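You operate a simulated robot arm through the tools that you are given. There is no shell and no other tool. Be economical: measure what you need, move in short steps, check, and stop when the job is done.

Carry out the task below with a simulated robot arm. There is one attempt and no reset: what you move stays moved.

JOB
Wring the small yellow cloth, then wipe the spill off the washer.
Fine: wring it in the press; lever up again, cloth back where it lay. What is to be rubbed or washed off counts as gone when no trace of it is left.

It is judged by the outcome, as a careful person would: the job done as asked, and still so three seconds after it is handed in. It fails if anything else is knocked over, pushed out of place, dropped, spilled or broken. Flat cloth is picked up by pressing the open fingertips on it (5 to 10 N) and closing them slowly along it; thin cloth reads only 2 to 8 mm in the jaws.

ROBOT AND FRAMES
A 7-joint arm with a two-finger parallel gripper, fixed in place. Base frame: the origin is at the foot of the arm, x ahead of it, y to its left, z up; the work surface is at about z = 0. Units: m, rad, N and s.
With the tool pointing down near the work surface it reaches from about 0.24 to 0.62 m from the base axis. Its first joint turns from -1.152 to 1.152 rad. Payload 2.6 kg.
The tool frame sits at the grasp point between the pads (the TCP): z along the fingers, y along the line on which they close. The tips reach 0.03 m beyond it. Largest opening 0.094 m; finger width 0.028, thickness 0.01; the body of the gripper, 0.05 by 0.096 m, starts 0.055 m behind the TCP.
Orientation is that of the tool frame in the base frame, as a unit quaternion [w, x, y, z]. With the fingers straight down and closing along the base's y, the tool's x points along the base's -x, its y along +y and its z along -z.

CONTROLS
- The arm moves only by the tool drive_tool. Its argument "motion" is one flat list of numbers, 6 for each row, row after row: the shift along the base's x, y, z in units of 400 mm (1.0 is 400 mm), then the turn, a rotation vector about the base's x, y, z in units of 60 degrees (1.0 is 60 degrees). In form: [dx, dy, dz, rx, ry, rz, dx, dy, dz, rx, ry, rz, ...]. A call has 1 to 10 rows; each row is the pose to reach, as a shift and turn from the pose commanded when the call began. "gripper" is the gripper command, from -1 (fully open) to 1 (shut), values between in proportion, set as the call begins (left out, the last holds). A call with a number of a shift or a turn outside -1 to 1 is refused whole. Rows are played at 5 a second. More than 0.05 m and 0.15 rad between two rows, or a gripper value outside its range, and nothing of the call is played. A pose out of reach is approached as far as the arm can. The call stops where the force on the tool passes 90 N (or 10 N more than at its start, if that is more) or the arm is blocked; 0.2 s more then pass. Each finger travels about 0.072 m/s and halts on what it meets, pressing with about 25 N; the grip force reading is that of the motor and also rises with nothing between the fingers. The clock runs only during rows and for 0.2 s after the last one: add rows that repeat a pose to give the fingers time. The reply holds the time, the measured pose of the TCP, the force on the tool along the base axes, the opening and the grip force, in the units named above and with some noise, with the torque about the TCP (base axes, N m) and any sound that the robot's microphone picked up.
- Cameras (640 x 400 px; columns grow to the right, rows downward): "scene" is fixed at [0.0307, 0.4245, 0.5814]; the picture's right is [-0.84, -0.55, 0.00], its down [-0.23, 0.35, -0.91] and it looks along [0.50, -0.76, -0.42] (base axes); focal length 339 px, centre (320, 200). "wrist" rides on the gripper at [0.076, 0.014, -0.103] in the tool frame; the picture's right is [-0.18, 0.98, 0.00], its down [-0.75, -0.14, -0.64] and it looks along [-0.63, -0.12, 0.77] (tool axes); focal length 243 px, centre (320, 200). There is no depth. A picture from a camera that has moved, and an enlarged one, comes with that camera's place and axes in the base frame and with its lens.
- grab_frame(camera): a new picture of that camera. It takes no simulated time.
- zoom(camera, box): a new picture of the part [left, top, right, bottom] of that camera's present view, enlarged. It takes no simulated time.
- close_job(): hands the job in; it is judged then, once.

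Work in short steps. Places have to be worked out from the pictures, the camera data and where the tool is seen: move nearer, look again, correct. Check each grasp and each placing, and mend what went wrong. You have 120 turns and 64 pictures in all, those below and enlarged ones among them. Open the gripper and draw the arm clear of the work before you hand the job in, unless the task says otherwise; then end with one line.

The tools are called after ">>>" by a JSON object that holds its "op" and its "data". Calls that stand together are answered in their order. drive_tool: Moves the arm, as the interface text tells. Its arguments: {"type":"object","properties":{"motion":{"type":"array"},"gripper":{"type":"number"}},"required":["motion"]} The other tools are called the same way: grab_frame (camera) takes a picture; zoom (camera, box) takes an enlarged picture of a part of a camera's view; close_job () hands the job in.

At the start:

```text
clock: 0.0
ee_pos: [0.3235, 0.0774, 0.4024]
tcp_rot: [0.0, 0.001, 1.0, 0.0]
wrist_force: [0.1, -0.4, 1.2]
ft_torque: [0.03, -0.04, -0.01]
width: 0.094
gripper_force: 0.1
```

scene: 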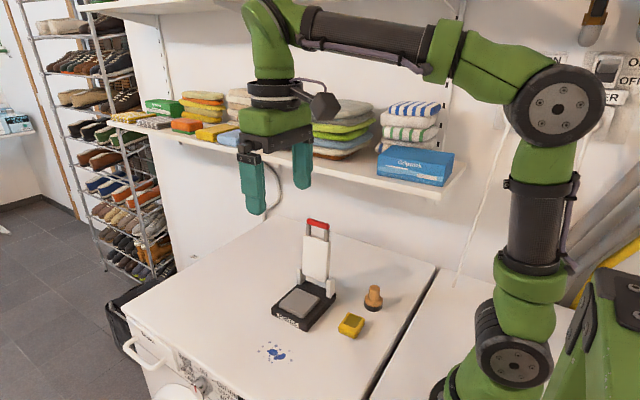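
wrist: 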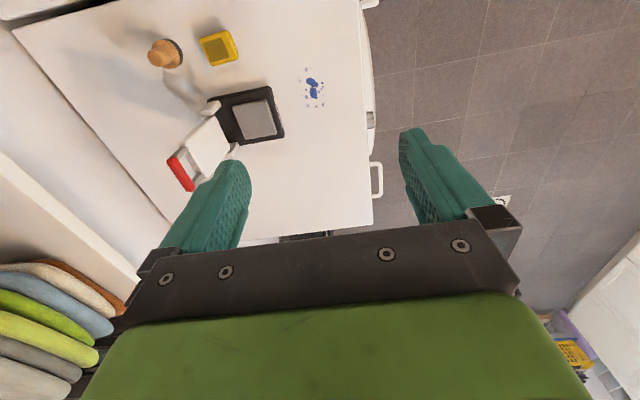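

I'll start with enlarged views of the press, cloth and spill.

>>> {"op": "zoom", "data": {"camera": "scene", "box": [240, 210, 400, 370]}}

>>> {"op": "zoom", "data": {"camera": "wrist", "box": [130, 20, 350, 200]}}

```text
2.50 times, centred on (320, 290) of scene
camera zoom: at [0.0307, 0.4245, 0.5814], right [-0.84, -0.55, 0.0], down [-0.23, 0.35, -0.91], along [0.5, -0.76, -0.42], focal length 848 px, centre (320, -25)
```

zoom: 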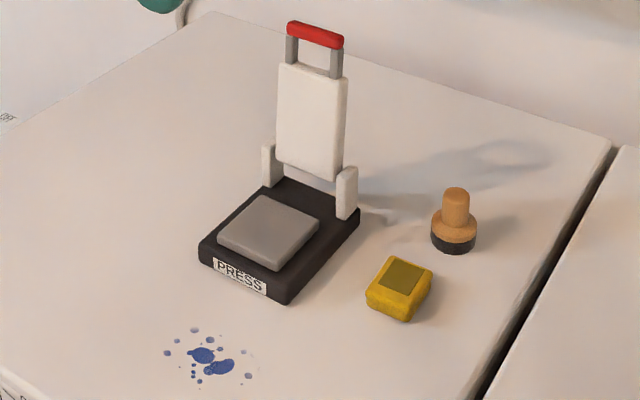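

```text
2.22 times, centred on (240, 110) of wrist
camera zoom: at [0.2478, 0.0921, 0.5058], right [0.18, 0.98, 0.0], down [0.75, -0.14, 0.64], along [0.63, -0.12, -0.77], focal length 539 px, centre (498, 400)
```

zoom: 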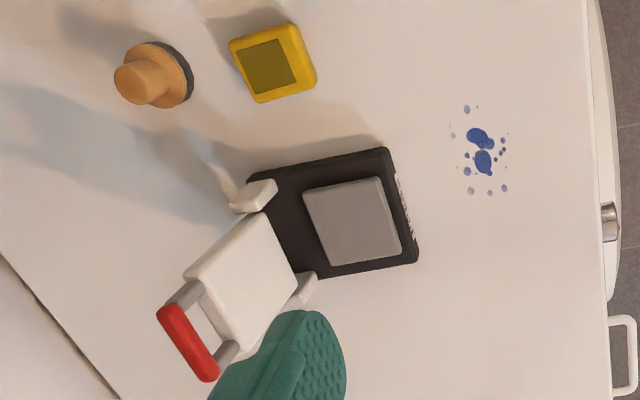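

The yellow cloth is a thick folded pad near (0.285, -0.092), and the spill is near (0.375, 0.053). The press is near (0.41, -0.09) with its handle up at (0.41, -0.15, 0.20). I'll move above the cloth and look closer.

>>> {"op": "drive_tool", "data": {"motion": [-0.012, -0.053, -0.079, 0, 0, 0, -0.024, -0.106, -0.158, 0, 0, 0, -0.036, -0.159, -0.237, 0, 0, 0, -0.048, -0.212, -0.316, 0, 0, 0, -0.06, -0.265, -0.395, 0, 0, 0, -0.072, -0.318, -0.474, 0, 0, 0, -0.084, -0.371, -0.553, 0, 0, 0, -0.096, -0.4235, -0.6, 0, 0, 0], "gripper": -1}}

>>> {"op": "grab_frame", "data": {"camera": "wrist"}}

>>> {"op": "grab_frame", "data": {"camera": "scene"}}

```text
clock: 1.8
ee_pos: [0.2867, -0.0938, 0.1648]
tcp_rot: [-0.001, -0.001, 1.0, 0.0]
wrist_force: [-1.1, 0.5, -0.4]
ft_torque: [0.02, 0.02, 0.0]
width: 0.0939
gripper_force: 0.0
```

```text
59 pictures are left
camera wrist: at [0.2109, -0.0792, 0.2663], right [0.18, 0.98, 0.0], down [0.75, -0.14, 0.64], along [0.63, -0.12, -0.77], focal length 243 px, centre (320, 200)
```

wrist: 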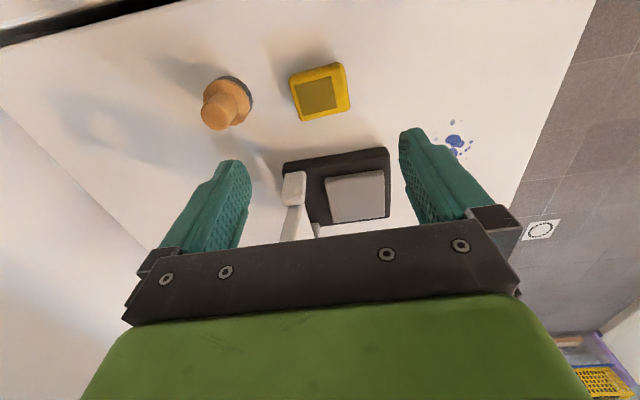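

```text
58 pictures are left
```

scene: 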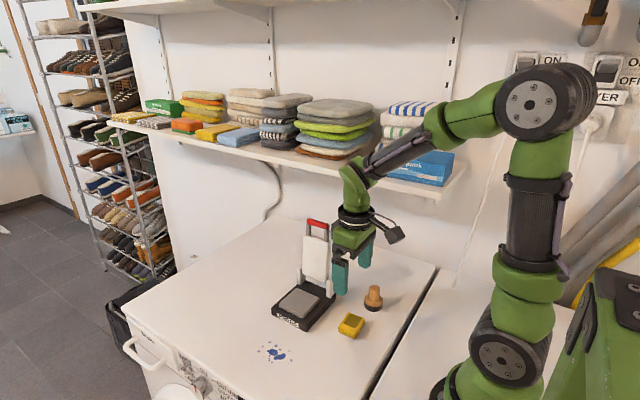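

The cloth centre is about (0.283, -0.092), and the wooden stamp is about 7 cm to its -y side. I'll narrow the jaws to 73 mm for clearance and lower around the cloth.

>>> {"op": "drive_tool", "data": {"motion": [-0.008, 0.004, 0, 0, 0, 0, -0.008, 0.004, -0.1, 0, 0, 0, -0.008, 0.004, -0.2, 0, 0, 0, -0.008, 0.004, -0.28, 0, 0, 0, -0.008, 0.004, -0.31, 0, 0, 0], "gripper": -0.55}}

>>> {"op": "zoom", "data": {"camera": "scene", "box": [260, 210, 420, 370]}}

>>> {"op": "grab_frame", "data": {"camera": "wrist"}}

```text
clock: 3.0
ee_pos: [0.2827, -0.0915, 0.0392]
tcp_rot: [0.001, 0.0, 1.0, 0.001]
wrist_force: [-0.3, 0.9, -0.6]
ft_torque: [0.03, -0.01, 0.01]
width: 0.0729
gripper_force: 0.1
```

```text
2.50 times, centred on (340, 290) of scene
camera zoom: at [0.0307, 0.4245, 0.5814], right [-0.84, -0.55, 0.0], down [-0.23, 0.35, -0.91], along [0.5, -0.76, -0.42], focal length 848 px, centre (270, -25)
```

zoom: 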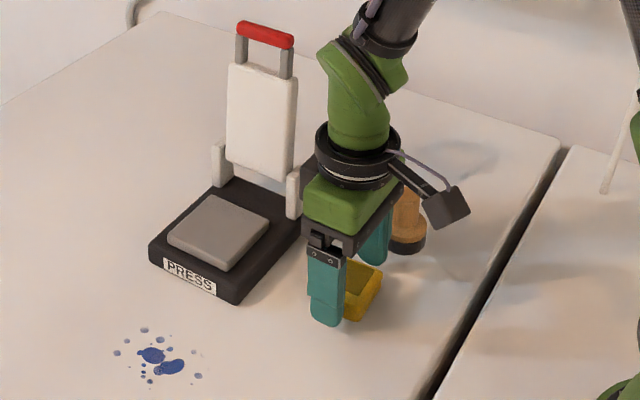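

```text
56 pictures are left
camera wrist: at [0.2066, -0.0777, 0.142], right [0.19, 0.98, 0.0], down [0.75, -0.14, 0.64], along [0.63, -0.12, -0.77], focal length 243 px, centre (320, 200)
```

wrist: 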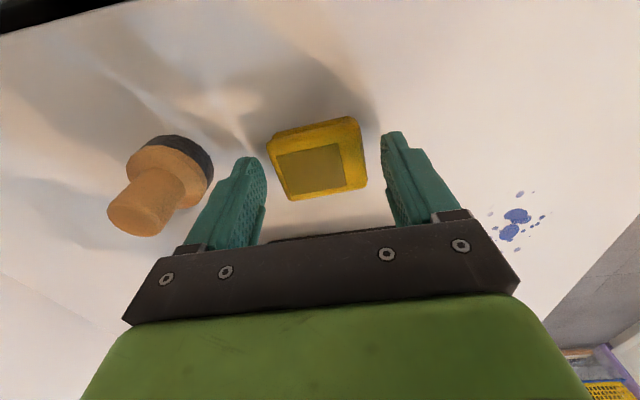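

The jaws straddle the cloth well, so I'll close on it.

>>> {"op": "drive_tool", "data": {"motion": [0, 0, 0, 0, 0, 0, 0, 0, 0, 0, 0, 0, 0, 0, 0, 0, 0, 0, 0, 0, 0, 0, 0, 0], "gripper": 0.5}}

>>> {"op": "grab_frame", "data": {"camera": "wrist"}}

```text
clock: 4.0
ee_pos: [0.2819, -0.0921, 0.0392]
tcp_rot: [0.0, 0.0, 1.0, 0.0]
wrist_force: [0.9, 0.0, -0.6]
ft_torque: [0.05, -0.02, 0.0]
width: 0.0548
gripper_force: 25.2
```

```text
55 pictures are left
camera wrist: at [0.2066, -0.0776, 0.1423], right [0.19, 0.98, 0.0], down [0.75, -0.14, 0.64], along [0.63, -0.12, -0.77], focal length 243 px, centre (320, 200)
```

wrist: 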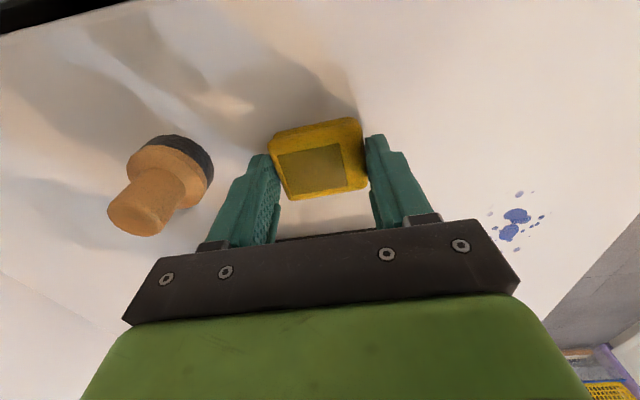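

The grip reads 55 mm at 25 N. I'll lift, shift to +y to clear the lever, and carry the cloth over the press plate.

>>> {"op": "drive_tool", "data": {"motion": [0, 0, 0.1, 0, 0, 0, 0, 0, 0.2, 0, 0, 0, 0, 0.055, 0.24, 0, 0, 0, 0.1, 0.055, 0.24, 0, 0, 0, 0.2, 0.055, 0.24, 0, 0, 0, 0.3, 0.055, 0.24, 0, 0, 0, 0.325, 0.055, 0.2, 0, 0, 0]}}

>>> {"op": "zoom", "data": {"camera": "scene", "box": [240, 210, 400, 370]}}

>>> {"op": "grab_frame", "data": {"camera": "wrist"}}

```text
clock: 5.6
ee_pos: [0.411, -0.0698, 0.1217]
tcp_rot: [0.0, 0.001, 1.0, 0.0]
wrist_force: [-0.2, 0.0, -0.7]
ft_torque: [0.05, 0.01, 0.02]
width: 0.0542
gripper_force: 24.9
```

```text
2.50 times, centred on (320, 290) of scene
camera zoom: at [0.0307, 0.4245, 0.5814], right [-0.84, -0.55, 0.0], down [-0.23, 0.35, -0.91], along [0.5, -0.76, -0.42], focal length 848 px, centre (320, -25)
```

zoom: 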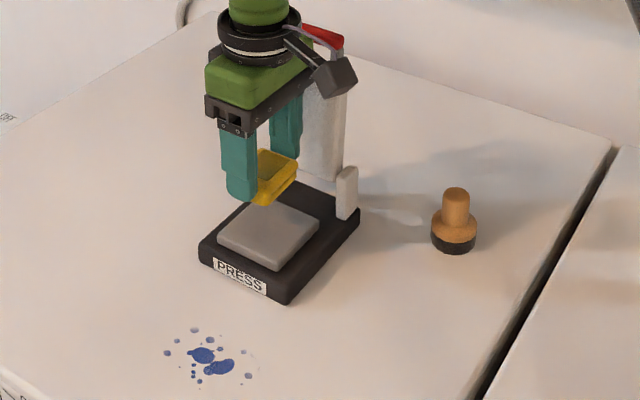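

```text
53 pictures are left
camera wrist: at [0.3372, -0.0559, 0.2238], right [0.18, 0.98, 0.0], down [0.75, -0.14, 0.64], along [0.63, -0.12, -0.77], focal length 243 px, centre (320, 200)
```

wrist: 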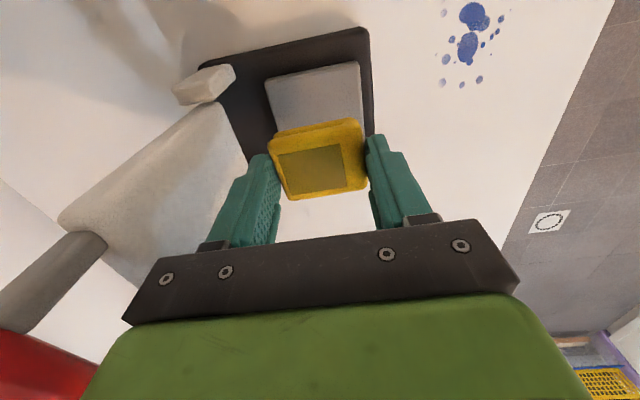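

The cloth is held and centred over the plate, whose centre is about (0.412, -0.070). I'll lower it and feel for contact.

>>> {"op": "drive_tool", "data": {"motion": [0, 0, -0.05, 0, 0, 0, 0, 0, -0.09, 0, 0, 0, 0, 0, -0.09, 0, 0, 0]}}

>>> {"op": "zoom", "data": {"camera": "scene", "box": [260, 250, 360, 350]}}

```text
clock: 6.4
ee_pos: [0.4125, -0.0695, 0.0825]
tcp_rot: [0.0, 0.001, 1.0, 0.001]
wrist_force: [0.4, -0.9, -0.7]
ft_torque: [0.0, -0.02, -0.03]
width: 0.0541
gripper_force: 24.4
```

```text
4.00 times, centred on (310, 300) of scene
camera zoom: at [0.0307, 0.4245, 0.5814], right [-0.84, -0.55, 0.0], down [-0.23, 0.35, -0.91], along [0.5, -0.76, -0.42], focal length 1358 px, centre (360, -200)
```

zoom: 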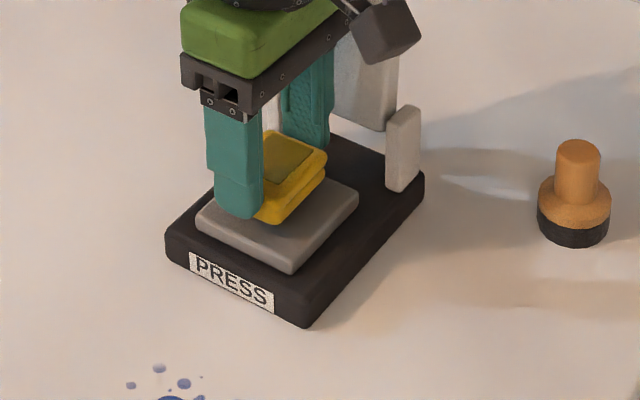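

Still no contact. I'll lower in small steps.

>>> {"op": "drive_tool", "data": {"motion": [0, 0, -0.01, 0, 0, 0, 0, 0, -0.02, 0, 0, 0, 0, 0, -0.02, 0, 0, 0]}}

>>> {"op": "drive_tool", "data": {"motion": [0, 0, -0.005, 0, 0, 0, 0, 0, -0.01, 0, 0, 0, 0, 0, -0.01, 0, 0, 0]}}

```text
clock: 7.2
ee_pos: [0.4115, -0.0682, 0.0749]
tcp_rot: [0.001, 0.001, 1.0, 0.0]
wrist_force: [-2.4, -0.1, 7.3]
ft_torque: [-0.03, 0.08, 0.02]
width: 0.0539
gripper_force: 25.1
```

```text
clock: 8.0
ee_pos: [0.4129, -0.0678, 0.0735]
tcp_rot: [0.004, 0.001, 1.0, 0.0]
wrist_force: [-7.6, -1.9, 36.6]
ft_torque: [-0.03, 0.15, 0.02]
width: 0.054
gripper_force: 24.9
```

Contact came at TCP z of about 0.075, so the plate top is about 0.036. I'll ease off, open and lift clear.

>>> {"op": "drive_tool", "data": {"motion": [0, 0, 0.01, 0, 0, 0, 0, 0, 0.01, 0, 0, 0]}}

>>> {"op": "drive_tool", "data": {"motion": [0, 0, 0, 0, 0, 0, 0, 0, 0, 0, 0, 0, 0, 0, 0.05, 0, 0, 0, 0, 0, 0.15, 0, 0, 0, 0, 0.1, 0.25, 0, 0, 0, 0, 0.2, 0.35, 0, 0, 0, -0.1, 0.25, 0.4, 0, 0, 0], "gripper": -0.6}}

>>> {"op": "zoom", "data": {"camera": "scene", "box": [240, 210, 400, 370]}}

>>> {"op": "grab_frame", "data": {"camera": "wrist"}}

```text
clock: 8.6
ee_pos: [0.4098, -0.0673, 0.0745]
tcp_rot: [-0.002, 0.0, 1.0, 0.001]
wrist_force: [-0.2, -0.3, -0.3]
ft_torque: [-0.02, 0.02, -0.01]
width: 0.0538
gripper_force: 24.9
```

```text
refused: row 5 steps farther than a row can; nothing moved
```

```text
2.50 times, centred on (320, 290) of scene
camera zoom: at [0.0307, 0.4245, 0.5814], right [-0.84, -0.55, 0.0], down [-0.23, 0.35, -0.91], along [0.5, -0.76, -0.42], focal length 848 px, centre (320, -25)
```

zoom: 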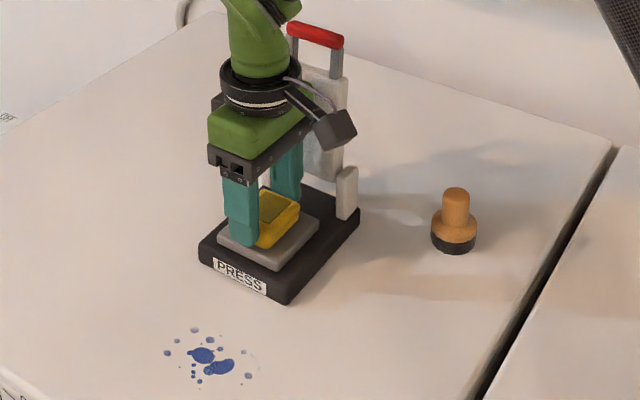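

```text
50 pictures are left
camera wrist: at [0.3356, -0.0534, 0.1771], right [0.18, 0.98, 0.0], down [0.76, -0.14, 0.64], along [0.63, -0.12, -0.77], focal length 243 px, centre (320, 200)
```

wrist: 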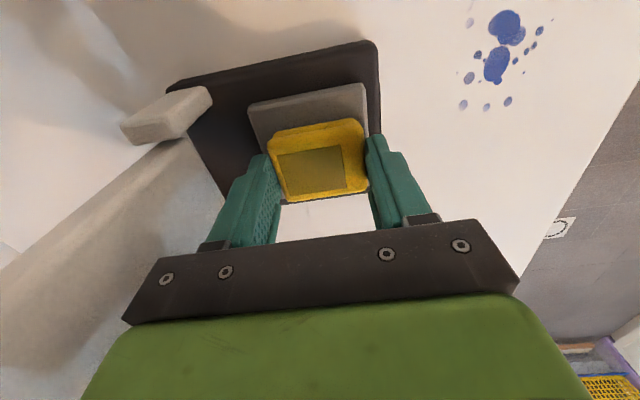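

That row step was too large, so nothing moved. I'll release and withdraw with shorter steps.

>>> {"op": "drive_tool", "data": {"motion": [0, 0, 0, 0, 0, 0, 0, 0, 0, 0, 0, 0, 0, 0, 0.05, 0, 0, 0, 0, 0, 0.15, 0, 0, 0, 0, 0.08, 0.22, 0, 0, 0, 0, 0.16, 0.29, 0, 0, 0, -0.08, 0.2, 0.34, 0, 0, 0], "gripper": -0.6}}

>>> {"op": "grab_frame", "data": {"camera": "scene"}}

>>> {"op": "grab_frame", "data": {"camera": "wrist"}}

```text
clock: 10.2
ee_pos: [0.378, 0.011, 0.2131]
tcp_rot: [0.0, 0.0, 1.0, 0.001]
wrist_force: [-0.2, 1.1, 0.1]
ft_torque: [-0.01, -0.02, 0.02]
width: 0.0753
gripper_force: 0.0
```

```text
49 pictures are left
```

scene: 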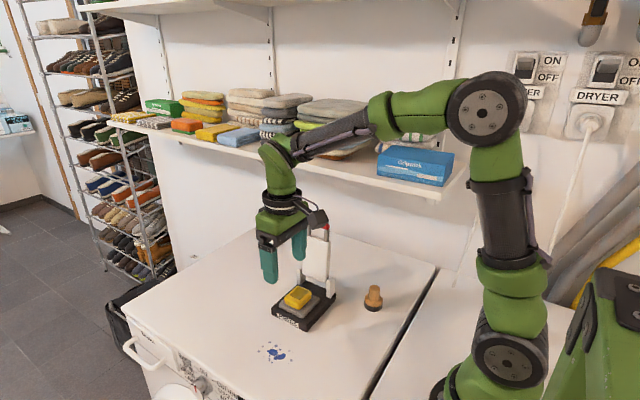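

```text
48 pictures are left
camera wrist: at [0.3037, 0.0236, 0.3162], right [0.18, 0.98, 0.0], down [0.75, -0.14, 0.64], along [0.63, -0.12, -0.77], focal length 243 px, centre (320, 200)
```

wrist: 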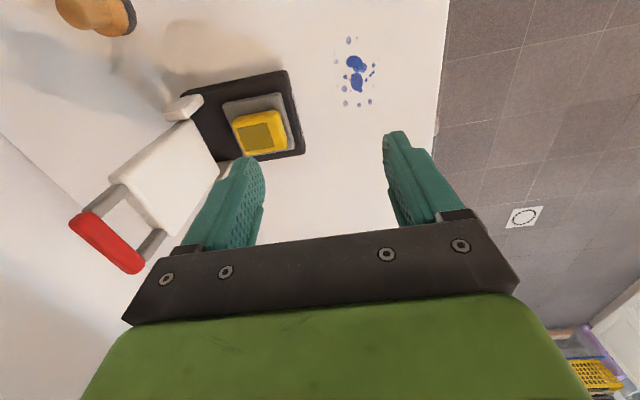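

The cloth sits on the plate. The handle bar is at about (0.411, -0.154, 0.20), and the shelf edge (y about -0.2, z about 0.33) rules out a vertical hand there. So I'll tilt the tool 45° to approach from the front and cage the bar with partly open fingers.

>>> {"op": "drive_tool", "data": {"motion": [0.014, -0.02, 0.03, -0.125, 0, 0, 0.028, -0.04, 0.06, -0.25, 0, 0, 0.042, -0.08, 0.1, -0.375, 0, 0, 0.056, -0.13, 0.13, -0.5, 0, 0, 0.07, -0.18, 0.1425, -0.625, 0, 0, 0.0825, -0.235, 0.1425, -0.75, 0, 0, 0.0825, -0.235, 0.1425, -0.75, 0, 0], "gripper": 0.1}}

>>> {"op": "grab_frame", "data": {"camera": "scene"}}

>>> {"op": "grab_frame", "data": {"camera": "wrist"}}

```text
clock: 11.8
ee_pos: [0.4131, -0.0815, 0.2684]
tcp_rot: [0.0, 0.001, 0.924, -0.383]
wrist_force: [0.5, 0.1, -0.6]
ft_torque: [0.01, 0.0, -0.02]
width: 0.0423
gripper_force: 0.1
```

```text
47 pictures are left
```

scene: 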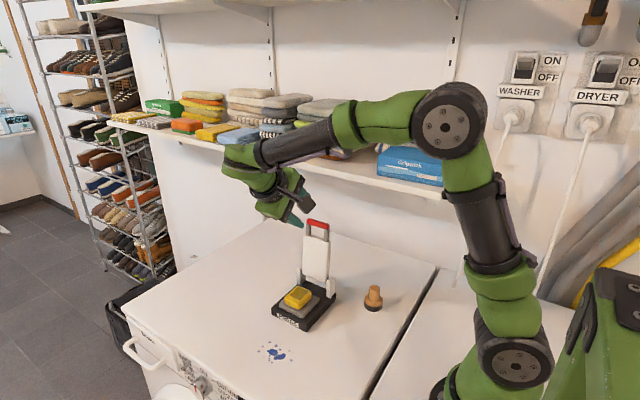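

```text
46 pictures are left
camera wrist: at [0.337, 0.0012, 0.3312], right [0.18, 0.69, -0.7], down [0.75, 0.35, 0.55], along [0.63, -0.63, -0.46], focal length 243 px, centre (320, 200)
```

wrist: 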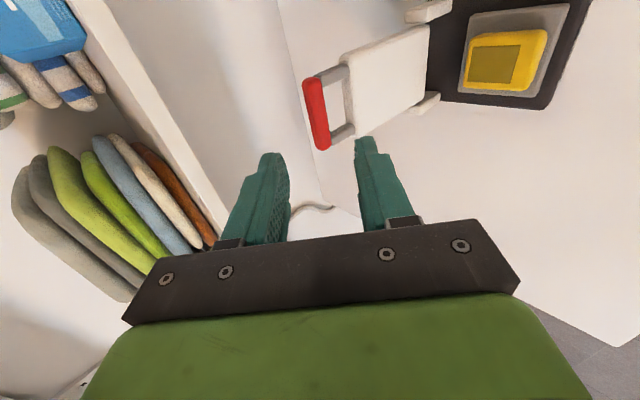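

The handle refines to about (0.414, -0.157, 0.198), and the hand is clear of the shelf. I'll move in along the finger axis so the bar sits between the tips.

>>> {"op": "drive_tool", "data": {"motion": [0.002, -0.06, -0.048, 0, 0, 0, 0.002, -0.11, -0.098, 0, 0, 0, 0.002, -0.16, -0.148, 0, 0, 0, 0.002, -0.16, -0.148, 0, 0, 0]}}

>>> {"op": "grab_frame", "data": {"camera": "wrist"}}

>>> {"op": "zoom", "data": {"camera": "scene", "box": [240, 170, 400, 330]}}

```text
clock: 12.8
ee_pos: [0.4157, -0.1448, 0.2098]
tcp_rot: [0.0, 0.002, 0.924, -0.382]
wrist_force: [-15.9, 10.1, 27.2]
ft_torque: [0.36, 0.69, 0.16]
width: 0.0355
gripper_force: 0.0
```

```text
45 pictures are left
camera wrist: at [0.3406, -0.0624, 0.2722], right [0.19, 0.69, -0.69], down [0.75, 0.35, 0.56], along [0.63, -0.63, -0.46], focal length 243 px, centre (320, 200)
```

wrist: 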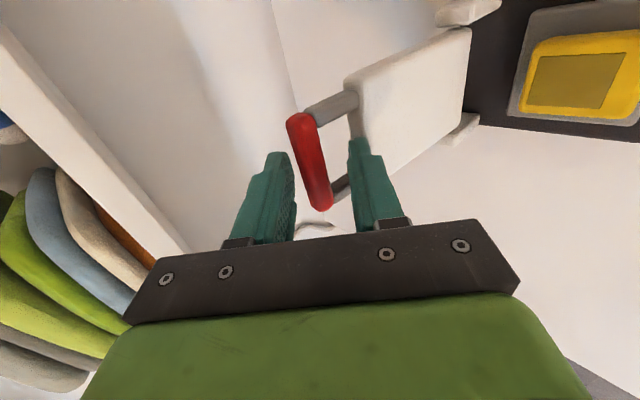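

```text
2.50 times, centred on (320, 250) of scene
camera zoom: at [0.0306, 0.4246, 0.5814], right [-0.84, -0.55, 0.0], down [-0.23, 0.35, -0.91], along [0.5, -0.76, -0.42], focal length 848 px, centre (320, 75)
```

zoom: 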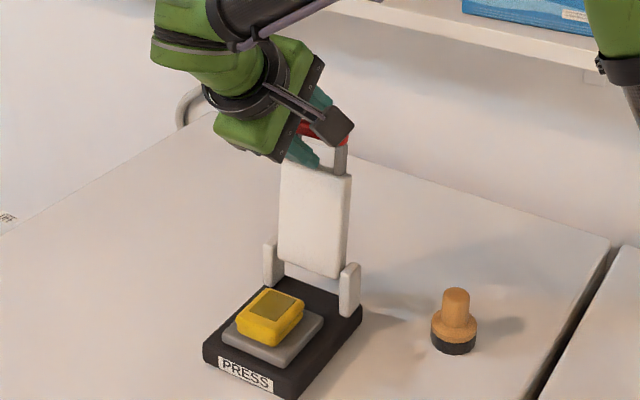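

The force reading (27 N, and the lower finger pushed in) shows that finger's tip touching the lever. I'll back off about 8 mm and shift slightly to -x.

>>> {"op": "drive_tool", "data": {"motion": [0, 0.014, 0.014, 0, 0, 0, -0.012, 0.014, 0.014, 0, 0, 0, -0.012, 0.014, 0.014, 0, 0, 0]}}

>>> {"op": "zoom", "data": {"camera": "wrist", "box": [220, 80, 420, 260]}}

```text
clock: 13.6
ee_pos: [0.4107, -0.1403, 0.2132]
tcp_rot: [-0.001, 0.001, 0.924, -0.382]
wrist_force: [0.6, -0.2, -0.1]
ft_torque: [0.0, -0.01, -0.03]
width: 0.0423
gripper_force: 0.1
```

```text
2.22 times, centred on (320, 170) of wrist
camera zoom: at [0.3347, -0.0573, 0.2761], right [0.18, 0.7, -0.69], down [0.75, 0.35, 0.55], along [0.63, -0.63, -0.46], focal length 539 px, centre (320, 267)
```

zoom: 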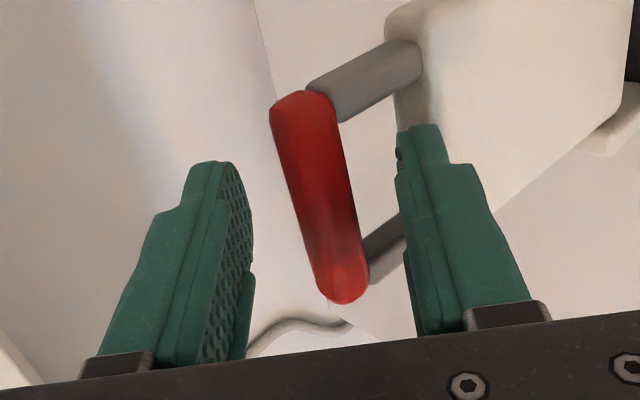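

I'm free now, with the bar between the fingers. I'll narrow the cage to 30 mm and start swinging the lever along its arc toward +y.

>>> {"op": "drive_tool", "data": {"motion": [0, 0, 0, 0, 0, 0, 0.0, 0.035, 0.001, 0, 0, 0, 0, 0.07, 0, 0, 0, 0, 0, 0.1215, -0.008, 0, 0, 0, 0, 0.1655, -0.021, 0, 0, 0], "gripper": 0.36}}

>>> {"op": "zoom", "data": {"camera": "wrist", "box": [220, 80, 420, 260]}}

>>> {"op": "zoom", "data": {"camera": "scene", "box": [240, 170, 400, 330]}}

```text
clock: 14.8
ee_pos: [0.4086, -0.0736, 0.2052]
tcp_rot: [0.0, 0.001, 0.924, -0.383]
wrist_force: [0.3, -0.3, -0.2]
ft_torque: [-0.02, 0.03, -0.01]
width: 0.0303
gripper_force: 0.7
```

```text
2.22 times, centred on (320, 170) of wrist
camera zoom: at [0.3331, 0.0088, 0.2684], right [0.18, 0.7, -0.69], down [0.75, 0.35, 0.55], along [0.63, -0.63, -0.46], focal length 539 px, centre (320, 267)
```

zoom: 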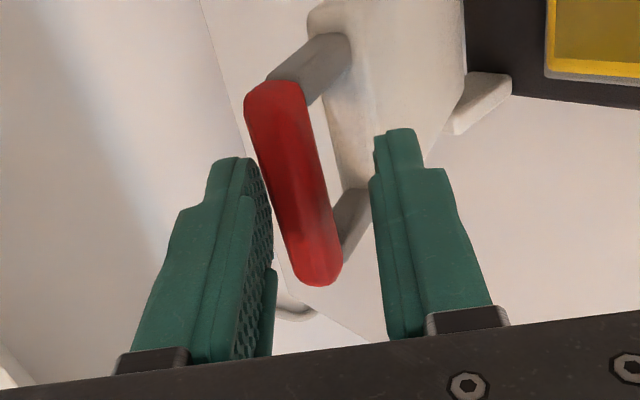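

```text
2.50 times, centred on (320, 250) of scene
camera zoom: at [0.0307, 0.4245, 0.5814], right [-0.84, -0.55, 0.0], down [-0.23, 0.35, -0.91], along [0.5, -0.76, -0.42], focal length 848 px, centre (320, 75)
```

zoom: 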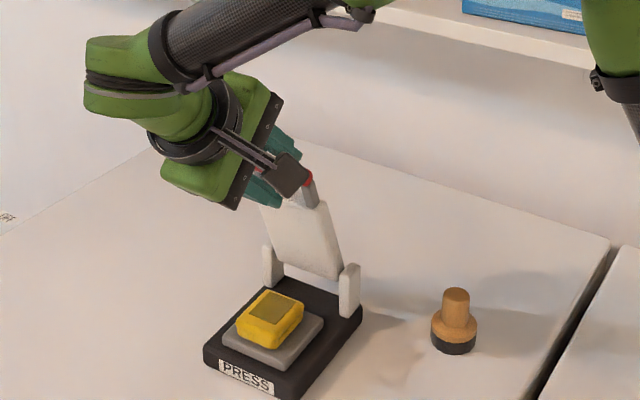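

The lever follows with almost no force and holds by friction, but the bar is near the tips. I'll engage a little deeper and continue the arc to about 50°.

>>> {"op": "drive_tool", "data": {"motion": [0, 0.005, -0.025, 0, 0, 0, 0, 0.029, -0.034, 0, 0, 0, 0, 0.07, -0.057, 0, 0, 0, 0, 0.11, -0.0835, 0, 0, 0]}}

>>> {"op": "zoom", "data": {"camera": "wrist", "box": [220, 80, 420, 260]}}

```text
clock: 15.8
ee_pos: [0.4089, -0.0285, 0.1732]
tcp_rot: [0.0, 0.0, 0.924, -0.382]
wrist_force: [-0.6, 0.2, 0.4]
ft_torque: [0.0, -0.01, 0.0]
width: 0.0303
gripper_force: 0.2
```

```text
2.22 times, centred on (320, 170) of wrist
camera zoom: at [0.3333, 0.0534, 0.2365], right [0.18, 0.7, -0.69], down [0.75, 0.35, 0.55], along [0.63, -0.63, -0.46], focal length 539 px, centre (320, 267)
```

zoom: 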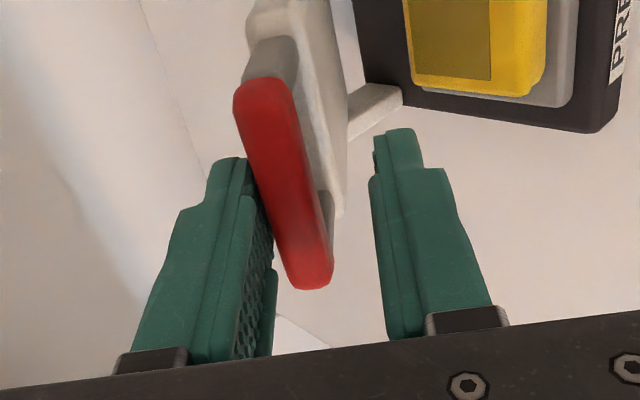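

The arc fits a hinge near (y -0.145, z 0.065) with a radius of about 0.133. I'll continue down to about 20° with corrected engagement.

>>> {"op": "drive_tool", "data": {"motion": [0, 0.002, -0.02, 0, 0, 0, 0, 0.01, -0.0355, 0, 0, 0, 0, 0.0425, -0.0825, 0, 0, 0, 0, 0.0675, -0.135, 0, 0, 0]}}

>>> {"op": "zoom", "data": {"camera": "wrist", "box": [220, 80, 420, 260]}}

>>> {"op": "zoom", "data": {"camera": "scene", "box": [220, 190, 380, 350]}}

```text
clock: 16.8
ee_pos: [0.4083, -0.0029, 0.1178]
tcp_rot: [0.001, 0.0, 0.924, -0.383]
wrist_force: [-0.4, -0.1, -0.2]
ft_torque: [0.0, 0.01, 0.01]
width: 0.0305
gripper_force: 0.5
```

```text
2.22 times, centred on (320, 170) of wrist
camera zoom: at [0.3331, 0.0798, 0.1811], right [0.19, 0.7, -0.69], down [0.75, 0.35, 0.55], along [0.63, -0.63, -0.46], focal length 539 px, centre (320, 267)
```

zoom: 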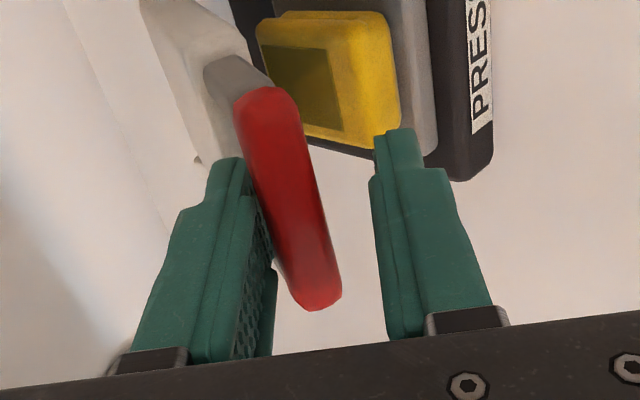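

```text
2.50 times, centred on (300, 270) of scene
camera zoom: at [0.0307, 0.4245, 0.5814], right [-0.84, -0.55, 0.0], down [-0.23, 0.35, -0.91], along [0.5, -0.76, -0.42], focal length 848 px, centre (370, 25)
```

zoom: 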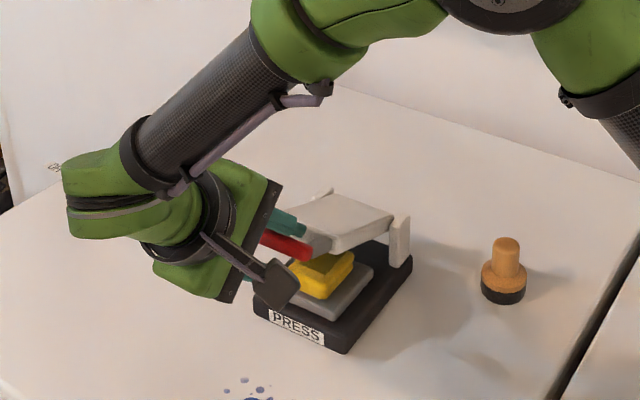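

The lever is nearly down over the cloth. I'll continue gently and watch the force.

>>> {"op": "drive_tool", "data": {"motion": [0, 0.01, -0.028, 0, 0, 0, 0, 0.018, -0.053, 0, 0, 0, 0, 0.018, -0.053, 0, 0, 0]}}

>>> {"op": "drive_tool", "data": {"motion": [0, 0.002, -0.015, 0, 0, 0, 0, 0.004, -0.03, 0, 0, 0, 0, 0.004, -0.03, 0, 0, 0]}}

>>> {"op": "zoom", "data": {"camera": "scene", "box": [220, 210, 380, 370]}}

>>> {"op": "zoom", "data": {"camera": "wrist", "box": [220, 80, 420, 260]}}

```text
clock: 17.6
ee_pos: [0.4099, 0.0057, 0.0973]
tcp_rot: [0.001, 0.0, 0.924, -0.382]
wrist_force: [0.6, -0.3, 0.1]
ft_torque: [0.01, -0.01, -0.02]
width: 0.0305
gripper_force: 0.0
```

```text
clock: 18.4
ee_pos: [0.4083, 0.0059, 0.0866]
tcp_rot: [0.0, 0.0, 0.924, -0.383]
wrist_force: [1.0, -0.1, 1.4]
ft_torque: [0.02, 0.03, 0.02]
width: 0.0306
gripper_force: 0.1
```

```text
2.50 times, centred on (300, 290) of scene
camera zoom: at [0.0307, 0.4245, 0.5814], right [-0.84, -0.55, 0.0], down [-0.23, 0.35, -0.91], along [0.5, -0.76, -0.42], focal length 848 px, centre (370, -25)
```

zoom: 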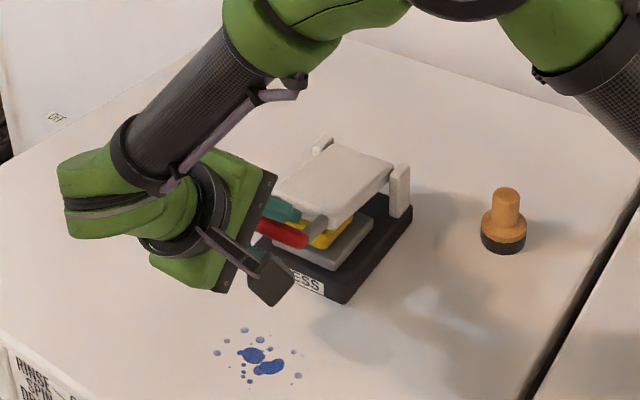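

```text
2.22 times, centred on (320, 170) of wrist
camera zoom: at [0.3329, 0.0883, 0.1488], right [0.18, 0.7, -0.69], down [0.75, 0.35, 0.55], along [0.63, -0.63, -0.46], focal length 539 px, centre (320, 267)
```

zoom: 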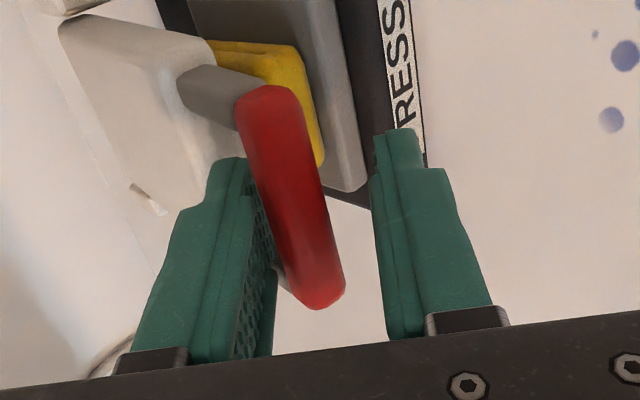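

The plate is about at the cloth. I'll keep pressing down in small increments.

>>> {"op": "drive_tool", "data": {"motion": [0, 0.001, -0.01, 0, 0, 0, 0, 0.002, -0.02, 0, 0, 0, 0, 0.002, -0.02, 0, 0, 0]}}

>>> {"op": "drive_tool", "data": {"motion": [0, 0, -0.01, 0, 0, 0, 0, 0, -0.02, 0, 0, 0, 0, 0, -0.02, 0, 0, 0]}}

```text
clock: 19.2
ee_pos: [0.4091, 0.0057, 0.0782]
tcp_rot: [0.0, 0.0, 0.924, -0.383]
wrist_force: [-0.6, -0.8, 0.6]
ft_torque: [-0.04, -0.03, 0.0]
width: 0.0306
gripper_force: 0.2
```

```text
clock: 20.0
ee_pos: [0.4085, 0.0068, 0.0699]
tcp_rot: [0.0, 0.001, 0.924, -0.382]
wrist_force: [0.5, 0.4, -0.3]
ft_torque: [-0.03, 0.03, 0.03]
width: 0.0303
gripper_force: 0.0
```

>>> {"op": "zoom", "data": {"camera": "wrist", "box": [220, 80, 420, 260]}}

>>> {"op": "zoom", "data": {"camera": "scene", "box": [240, 230, 360, 350]}}

```text
2.22 times, centred on (320, 170) of wrist
camera zoom: at [0.333, 0.0888, 0.1318], right [0.19, 0.7, -0.69], down [0.75, 0.35, 0.55], along [0.63, -0.63, -0.46], focal length 539 px, centre (320, 267)
```

zoom: 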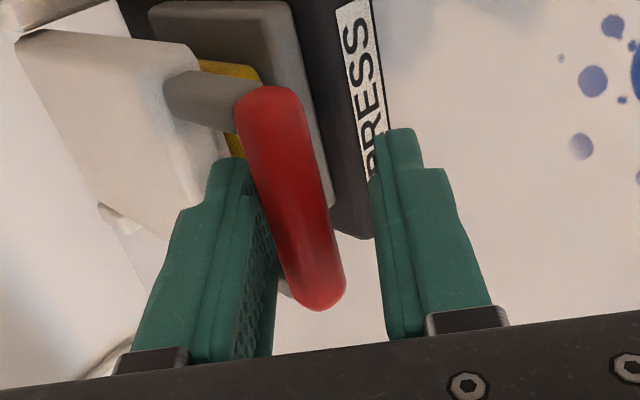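

```text
3.33 times, centred on (300, 290) of scene
camera zoom: at [0.0307, 0.4245, 0.5814], right [-0.84, -0.55, 0.0], down [-0.23, 0.35, -0.91], along [0.5, -0.76, -0.42], focal length 1131 px, centre (387, -100)
```

zoom: 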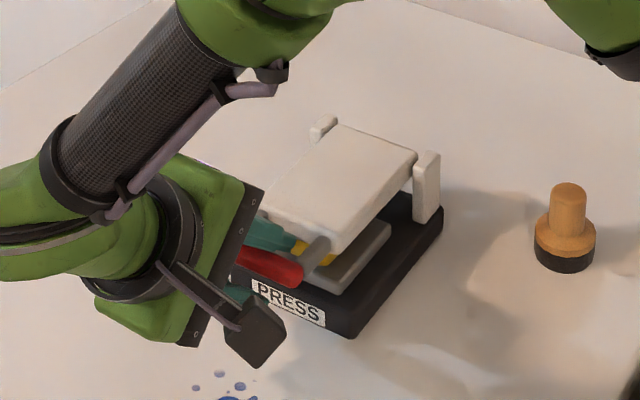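

The gap above the cloth is still closing, so I'll continue down.

>>> {"op": "drive_tool", "data": {"motion": [0, 0, -0.01, 0, 0, 0, 0, 0, -0.015, 0, 0, 0, 0, 0, -0.015, 0, 0, 0]}}

>>> {"op": "drive_tool", "data": {"motion": [0, 0, -0.008, 0, 0, 0, 0, 0, -0.015, 0, 0, 0, 0, 0, -0.015, 0, 0, 0]}}

```text
clock: 20.8
ee_pos: [0.4093, 0.0063, 0.0638]
tcp_rot: [0.002, 0.002, 0.924, -0.382]
wrist_force: [-6.2, 4.7, 17.2]
ft_torque: [-0.3, -0.01, -0.2]
width: 0.0352
gripper_force: 4.5
```

```text
clock: 21.6
ee_pos: [0.41, 0.0082, 0.0594]
tcp_rot: [0.005, 0.002, 0.924, -0.381]
wrist_force: [-13.3, 28.8, 58.0]
ft_torque: [-1.33, -0.1, -0.27]
width: 0.0423
gripper_force: 11.0
```

Now pressing on the cloth with 58 N. I'll hold briefly and look.

>>> {"op": "drive_tool", "data": {"motion": [0, 0, -0.002, 0, 0, 0, 0, 0, -0.004, 0, 0, 0, 0, 0, -0.004, 0, 0, 0, 0, 0, -0.004, 0, 0, 0, 0, 0, -0.004, 0, 0, 0, 0, 0, -0.004, 0, 0, 0]}}

>>> {"op": "zoom", "data": {"camera": "scene", "box": [240, 230, 360, 350]}}

```text
clock: 23.0
ee_pos: [0.4106, 0.0084, 0.0595]
tcp_rot: [0.005, 0.004, 0.924, -0.381]
wrist_force: [-13.8, 30.1, 65.0]
ft_torque: [-1.48, 0.55, -0.54]
width: 0.0435
gripper_force: 12.0
```

```text
3.33 times, centred on (300, 290) of scene
camera zoom: at [0.0304, 0.4245, 0.5814], right [-0.84, -0.55, 0.0], down [-0.23, 0.35, -0.91], along [0.5, -0.76, -0.42], focal length 1131 px, centre (387, -100)
```

zoom: 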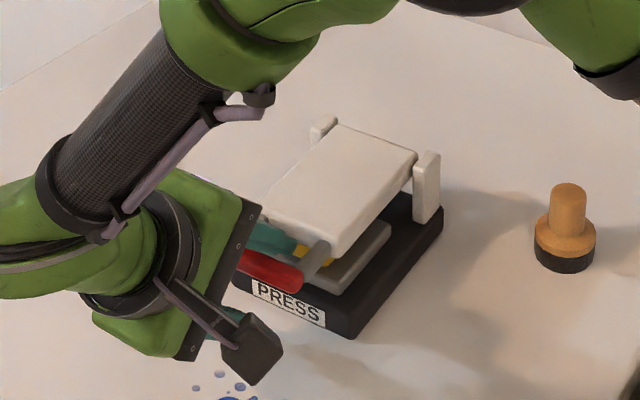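

The bar is pressed with about 65 N. To press more squarely, I'll withdraw the fingers along their axis and look at the state.

>>> {"op": "drive_tool", "data": {"motion": [0, 0, 0.018, 0, 0, 0, 0, 0.05, 0.068, 0, 0, 0, 0, 0.12, 0.138, 0, 0, 0, 0, 0.19, 0.208, 0, 0, 0]}}

>>> {"op": "grab_frame", "data": {"camera": "wrist"}}

>>> {"op": "zoom", "data": {"camera": "scene", "box": [240, 230, 360, 350]}}

```text
clock: 24.0
ee_pos: [0.4072, 0.0839, 0.1396]
tcp_rot: [-0.001, 0.001, 0.924, -0.383]
wrist_force: [0.0, 0.6, 0.1]
ft_torque: [0.01, 0.01, -0.02]
width: 0.0298
gripper_force: 0.1
```

```text
32 pictures are left
camera wrist: at [0.332, 0.1661, 0.2022], right [0.18, 0.7, -0.69], down [0.75, 0.35, 0.55], along [0.63, -0.63, -0.46], focal length 243 px, centre (320, 200)
```

wrist: 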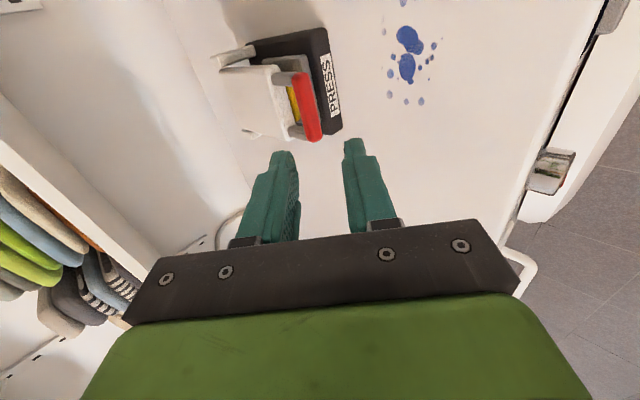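

```text
3.33 times, centred on (300, 290) of scene
camera zoom: at [0.0308, 0.4245, 0.5814], right [-0.84, -0.55, 0.0], down [-0.23, 0.35, -0.91], along [0.5, -0.76, -0.42], focal length 1131 px, centre (387, -100)
```

zoom: 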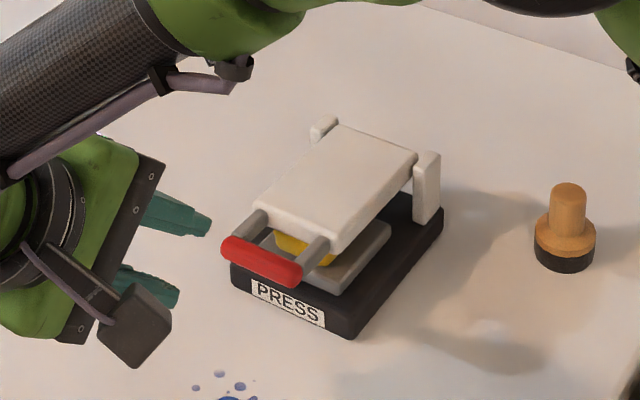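

The lever rests down by itself. The bar is about (0.411, -0.006, 0.060). I'll set the tool upright with fingers shut and come above the bar.

>>> {"op": "drive_tool", "data": {"motion": [0, -0.02, 0.03, 0.125, 0, 0, 0.002, -0.05, 0.05, 0.25, 0, 0, 0.004, -0.1, 0.05, 0.375, 0, 0, 0.006, -0.15, 0.03, 0.5, 0, 0, 0.008, -0.19, 0.01, 0.625, 0, 0, 0.009, -0.225, -0.02, 0.75, 0, 0, 0.009, -0.225, -0.06, 0.75, 0, 0, 0.009, -0.225, -0.06, 0.75, 0, 0], "gripper": 1}}

>>> {"op": "zoom", "data": {"camera": "scene", "box": [240, 230, 360, 350]}}

```text
clock: 25.8
ee_pos: [0.4122, -0.0078, 0.1144]
tcp_rot: [0.0, 0.001, 1.0, 0.002]
wrist_force: [-0.6, -0.2, -0.3]
ft_torque: [-0.01, -0.01, -0.01]
width: 0.0
gripper_force: 25.3
```

```text
3.33 times, centred on (300, 290) of scene
camera zoom: at [0.0308, 0.4245, 0.5814], right [-0.84, -0.55, 0.0], down [-0.23, 0.35, -0.91], along [0.5, -0.76, -0.42], focal length 1131 px, centre (387, -100)
```

zoom: 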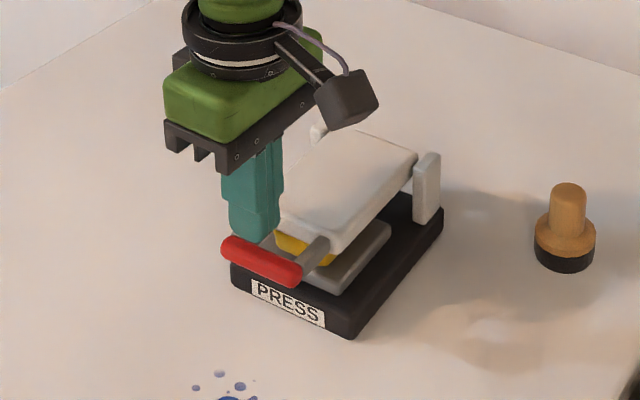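

The fingertips are over the bar. I'll press down in small increments.

>>> {"op": "drive_tool", "data": {"motion": [0, 0, -0.02, 0, 0, 0, 0, 0, -0.04, 0, 0, 0, 0, 0, -0.045, 0, 0, 0, 0, 0, -0.045, 0, 0, 0]}}

>>> {"op": "drive_tool", "data": {"motion": [0, 0, -0.005, 0, 0, 0, 0, 0, -0.01, 0, 0, 0, 0, 0, -0.01, 0, 0, 0]}}

```text
clock: 26.8
ee_pos: [0.4108, -0.0064, 0.1011]
tcp_rot: [0.002, 0.002, 1.0, 0.002]
wrist_force: [-27.9, -2.1, 69.7]
ft_torque: [-0.01, 1.42, 0.34]
width: 0.0
gripper_force: 25.1
```

```text
clock: 27.3
ee_pos: [0.4122, -0.0077, 0.1021]
tcp_rot: [0.003, 0.004, 1.0, 0.003]
wrist_force: [-12.2, -0.8, 26.1]
ft_torque: [-0.03, 0.67, 0.01]
width: 0.0
gripper_force: 25.1
stopped in row 2: the force on the tool passed its limit at 93 N (the readings are from after the stop); the commanded pose is now the measured one
```

It was pressed up to 93 N on the bar. I'll hold a moderate press for another second or so.

>>> {"op": "drive_tool", "data": {"motion": [0, 0, -0.006, 0, 0, 0, 0, 0, -0.01, 0, 0, 0, 0, 0, -0.01, 0, 0, 0, 0, 0, -0.01, 0, 0, 0, 0, 0, -0.01, 0, 0, 0, 0, 0, -0.01, 0, 0, 0, 0, 0, -0.01, 0, 0, 0, 0, 0, -0.01, 0, 0, 0, 0, 0, -0.01, 0, 0, 0]}}

```text
clock: 29.3
ee_pos: [0.411, -0.007, 0.0997]
tcp_rot: [0.004, 0.005, 1.0, 0.004]
wrist_force: [-25.5, -3.5, 69.4]
ft_torque: [-0.08, 1.47, -0.57]
width: 0.0001
gripper_force: 24.9
```

The handle has crept down about 1.4 mm under load, so the cloth is compressed. Next I'll back off, tilt again and cage the bar from the front to raise the lever.

>>> {"op": "drive_tool", "data": {"motion": [0, 0, 0.06, 0, 0, 0, 0, 0.05, 0.1, -0.125, 0, 0, 0, 0.1, 0.1, -0.25, 0, 0, 0, 0.15, 0.1, -0.375, 0, 0, 0, 0.1875, 0.1, -0.5, 0, 0, 0, 0.1875, 0.095, -0.625, 0, 0, 0, 0.1875, 0.085, -0.75, 0, 0, 0, 0.1875, 0.085, -0.75, 0, 0], "gripper": 0.36}}

>>> {"op": "drive_tool", "data": {"motion": [0, -0.05, -0.05, 0, 0, 0, 0, -0.1, -0.1, 0, 0, 0, 0, -0.15, -0.15, 0, 0, 0, 0, -0.15, -0.15, 0, 0, 0]}}

>>> {"op": "zoom", "data": {"camera": "wrist", "box": [220, 80, 420, 260]}}

```text
clock: 31.1
ee_pos: [0.4125, 0.0692, 0.1298]
tcp_rot: [0.004, 0.002, 0.924, -0.381]
wrist_force: [-0.5, -0.4, 0.0]
ft_torque: [0.0, -0.01, 0.0]
width: 0.0302
gripper_force: 0.1
```

```text
clock: 32.1
ee_pos: [0.4141, 0.008, 0.0757]
tcp_rot: [0.013, 0.002, 0.925, -0.38]
wrist_force: [-4.6, 31.9, 71.8]
ft_torque: [-2.47, -0.54, 0.15]
width: 0.0445
gripper_force: 12.7
```

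```text
2.22 times, centred on (320, 170) of wrist
camera zoom: at [0.3382, 0.09, 0.1378], right [0.2, 0.7, -0.68], down [0.74, 0.35, 0.58], along [0.65, -0.62, -0.45], focal length 539 px, centre (320, 267)
```

zoom: 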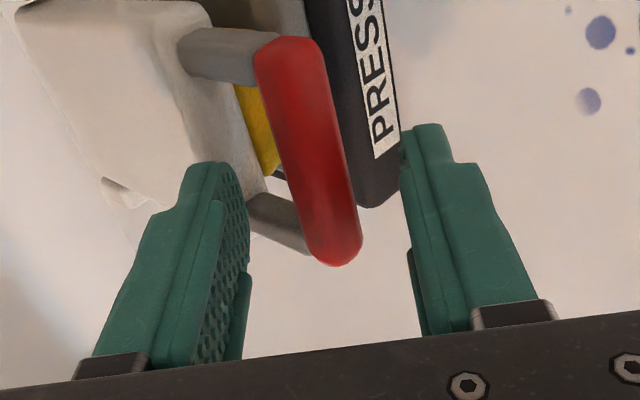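

The upper fingertip is touching the lever plate (72 N). I'll back off about 9 mm along the finger axis.

>>> {"op": "drive_tool", "data": {"motion": [-0.006, 0.016, 0.016, 0, 0, 0, -0.006, 0.016, 0.016, 0, 0, 0]}}

```text
clock: 32.3
ee_pos: [0.4154, 0.0067, 0.078]
tcp_rot: [0.014, 0.005, 0.925, -0.38]
wrist_force: [-5.6, -2.4, 19.2]
ft_torque: [-0.68, -0.12, -0.47]
width: 0.0389
gripper_force: 7.4
stopped in row 1: the force on the tool passed its limit at 105 N (the readings are from after the stop); the commanded pose is now the measured one
```

The force fell to 19 N after the stop. I'll move straight up a little to relieve it.

>>> {"op": "drive_tool", "data": {"motion": [0, 0.004, 0.008, 0, 0, 0, -0.004, 0.01, 0.016, 0, 0, 0, -0.008, 0.016, 0.022, 0, 0, 0, -0.008, 0.016, 0.022, 0, 0, 0]}}

>>> {"op": "zoom", "data": {"camera": "wrist", "box": [220, 80, 420, 260]}}

```text
clock: 33.3
ee_pos: [0.4124, 0.0164, 0.0842]
tcp_rot: [0.013, 0.001, 0.925, -0.379]
wrist_force: [0.0, -1.0, -0.2]
ft_torque: [0.01, -0.01, 0.01]
width: 0.03
gripper_force: 0.0
```

```text
2.22 times, centred on (320, 170) of wrist
camera zoom: at [0.3356, 0.0969, 0.1465], right [0.2, 0.7, -0.69], down [0.74, 0.35, 0.57], along [0.65, -0.62, -0.45], focal length 539 px, centre (320, 267)
```

zoom: 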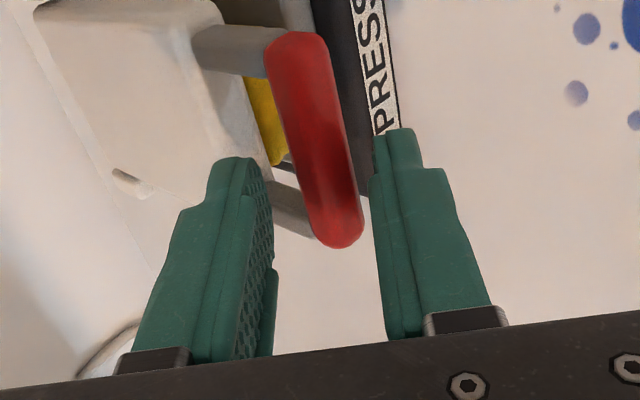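

I'm free again. The upper finger collides with the lever plate here, so I'll shut the fingers and use them as a hook, coming in under the bar at the same 45° tilt.

>>> {"op": "drive_tool", "data": {"motion": [-0.003, 0.071, 0.071, 0, 0, 0, -0.003, 0.1, 0.03, 0, 0, 0, -0.003, 0.0915, -0.003, 0, 0, 0, -0.003, 0.0915, -0.003, 0, 0, 0, -0.003, 0.047, -0.047, 0, 0, 0, -0.003, 0.003, -0.0915, 0, 0, 0, -0.003, 0.003, -0.0915, 0, 0, 0], "gripper": 1}}

>>> {"op": "zoom", "data": {"camera": "wrist", "box": [220, 80, 420, 260]}}

>>> {"op": "zoom", "data": {"camera": "scene", "box": [240, 230, 360, 350]}}

```text
clock: 34.9
ee_pos: [0.4126, 0.0191, 0.0501]
tcp_rot: [0.012, 0.002, 0.925, -0.379]
wrist_force: [0.2, -0.3, -1.3]
ft_torque: [0.02, -0.01, -0.01]
width: 0.0
gripper_force: 24.9
```

```text
2.22 times, centred on (320, 170) of wrist
camera zoom: at [0.3353, 0.1001, 0.111], right [0.2, 0.7, -0.69], down [0.74, 0.35, 0.57], along [0.65, -0.62, -0.45], focal length 539 px, centre (320, 267)
```

zoom: 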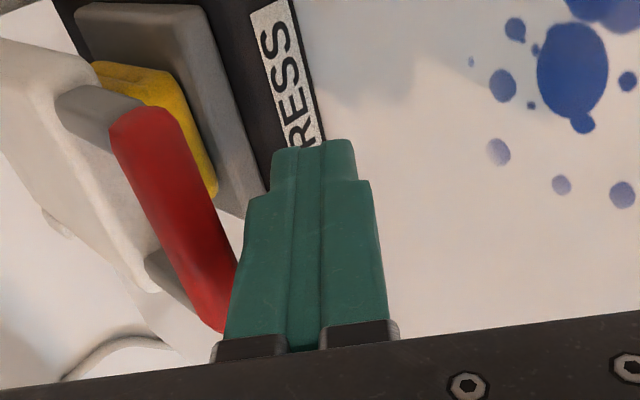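

```text
3.33 times, centred on (300, 290) of scene
camera zoom: at [0.0307, 0.4245, 0.5814], right [-0.84, -0.55, 0.0], down [-0.23, 0.35, -0.91], along [0.5, -0.76, -0.42], focal length 1131 px, centre (387, -100)
```

zoom: 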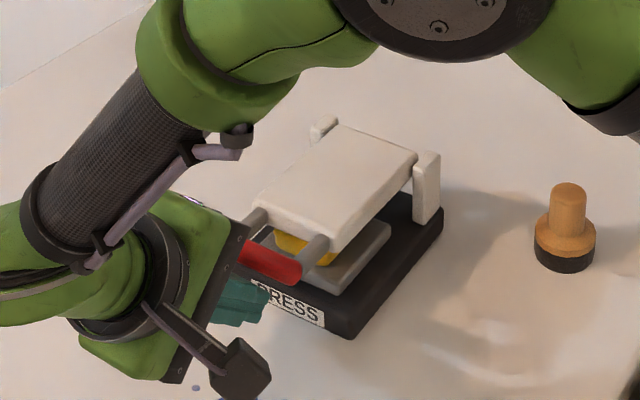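

The closed fingers are in front of and below the bar. I'll raise into contact and follow the arc to about 30°.

>>> {"op": "drive_tool", "data": {"motion": [-0.003, -0.028, 0.028, 0, 0, 0, -0.003, -0.028, 0.071, 0, 0, 0, -0.003, -0.036, 0.116, 0, 0, 0, -0.003, -0.05, 0.156, 0, 0, 0, -0.003, -0.07, 0.194, 0, 0, 0, -0.003, -0.07, 0.194, 0, 0, 0]}}

>>> {"op": "zoom", "data": {"camera": "wrist", "box": [220, 80, 420, 260]}}

```text
clock: 36.3
ee_pos: [0.4097, -0.0121, 0.125]
tcp_rot: [0.013, 0.002, 0.925, -0.38]
wrist_force: [-0.1, 1.2, -0.6]
ft_torque: [-0.08, 0.0, 0.01]
width: 0.0
gripper_force: 24.6
```

```text
2.22 times, centred on (320, 170) of wrist
camera zoom: at [0.3323, 0.0694, 0.1864], right [0.2, 0.7, -0.69], down [0.74, 0.35, 0.57], along [0.65, -0.62, -0.45], focal length 539 px, centre (320, 267)
```

zoom: 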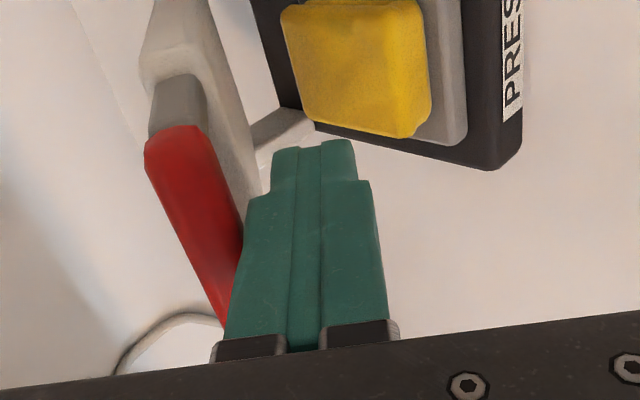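

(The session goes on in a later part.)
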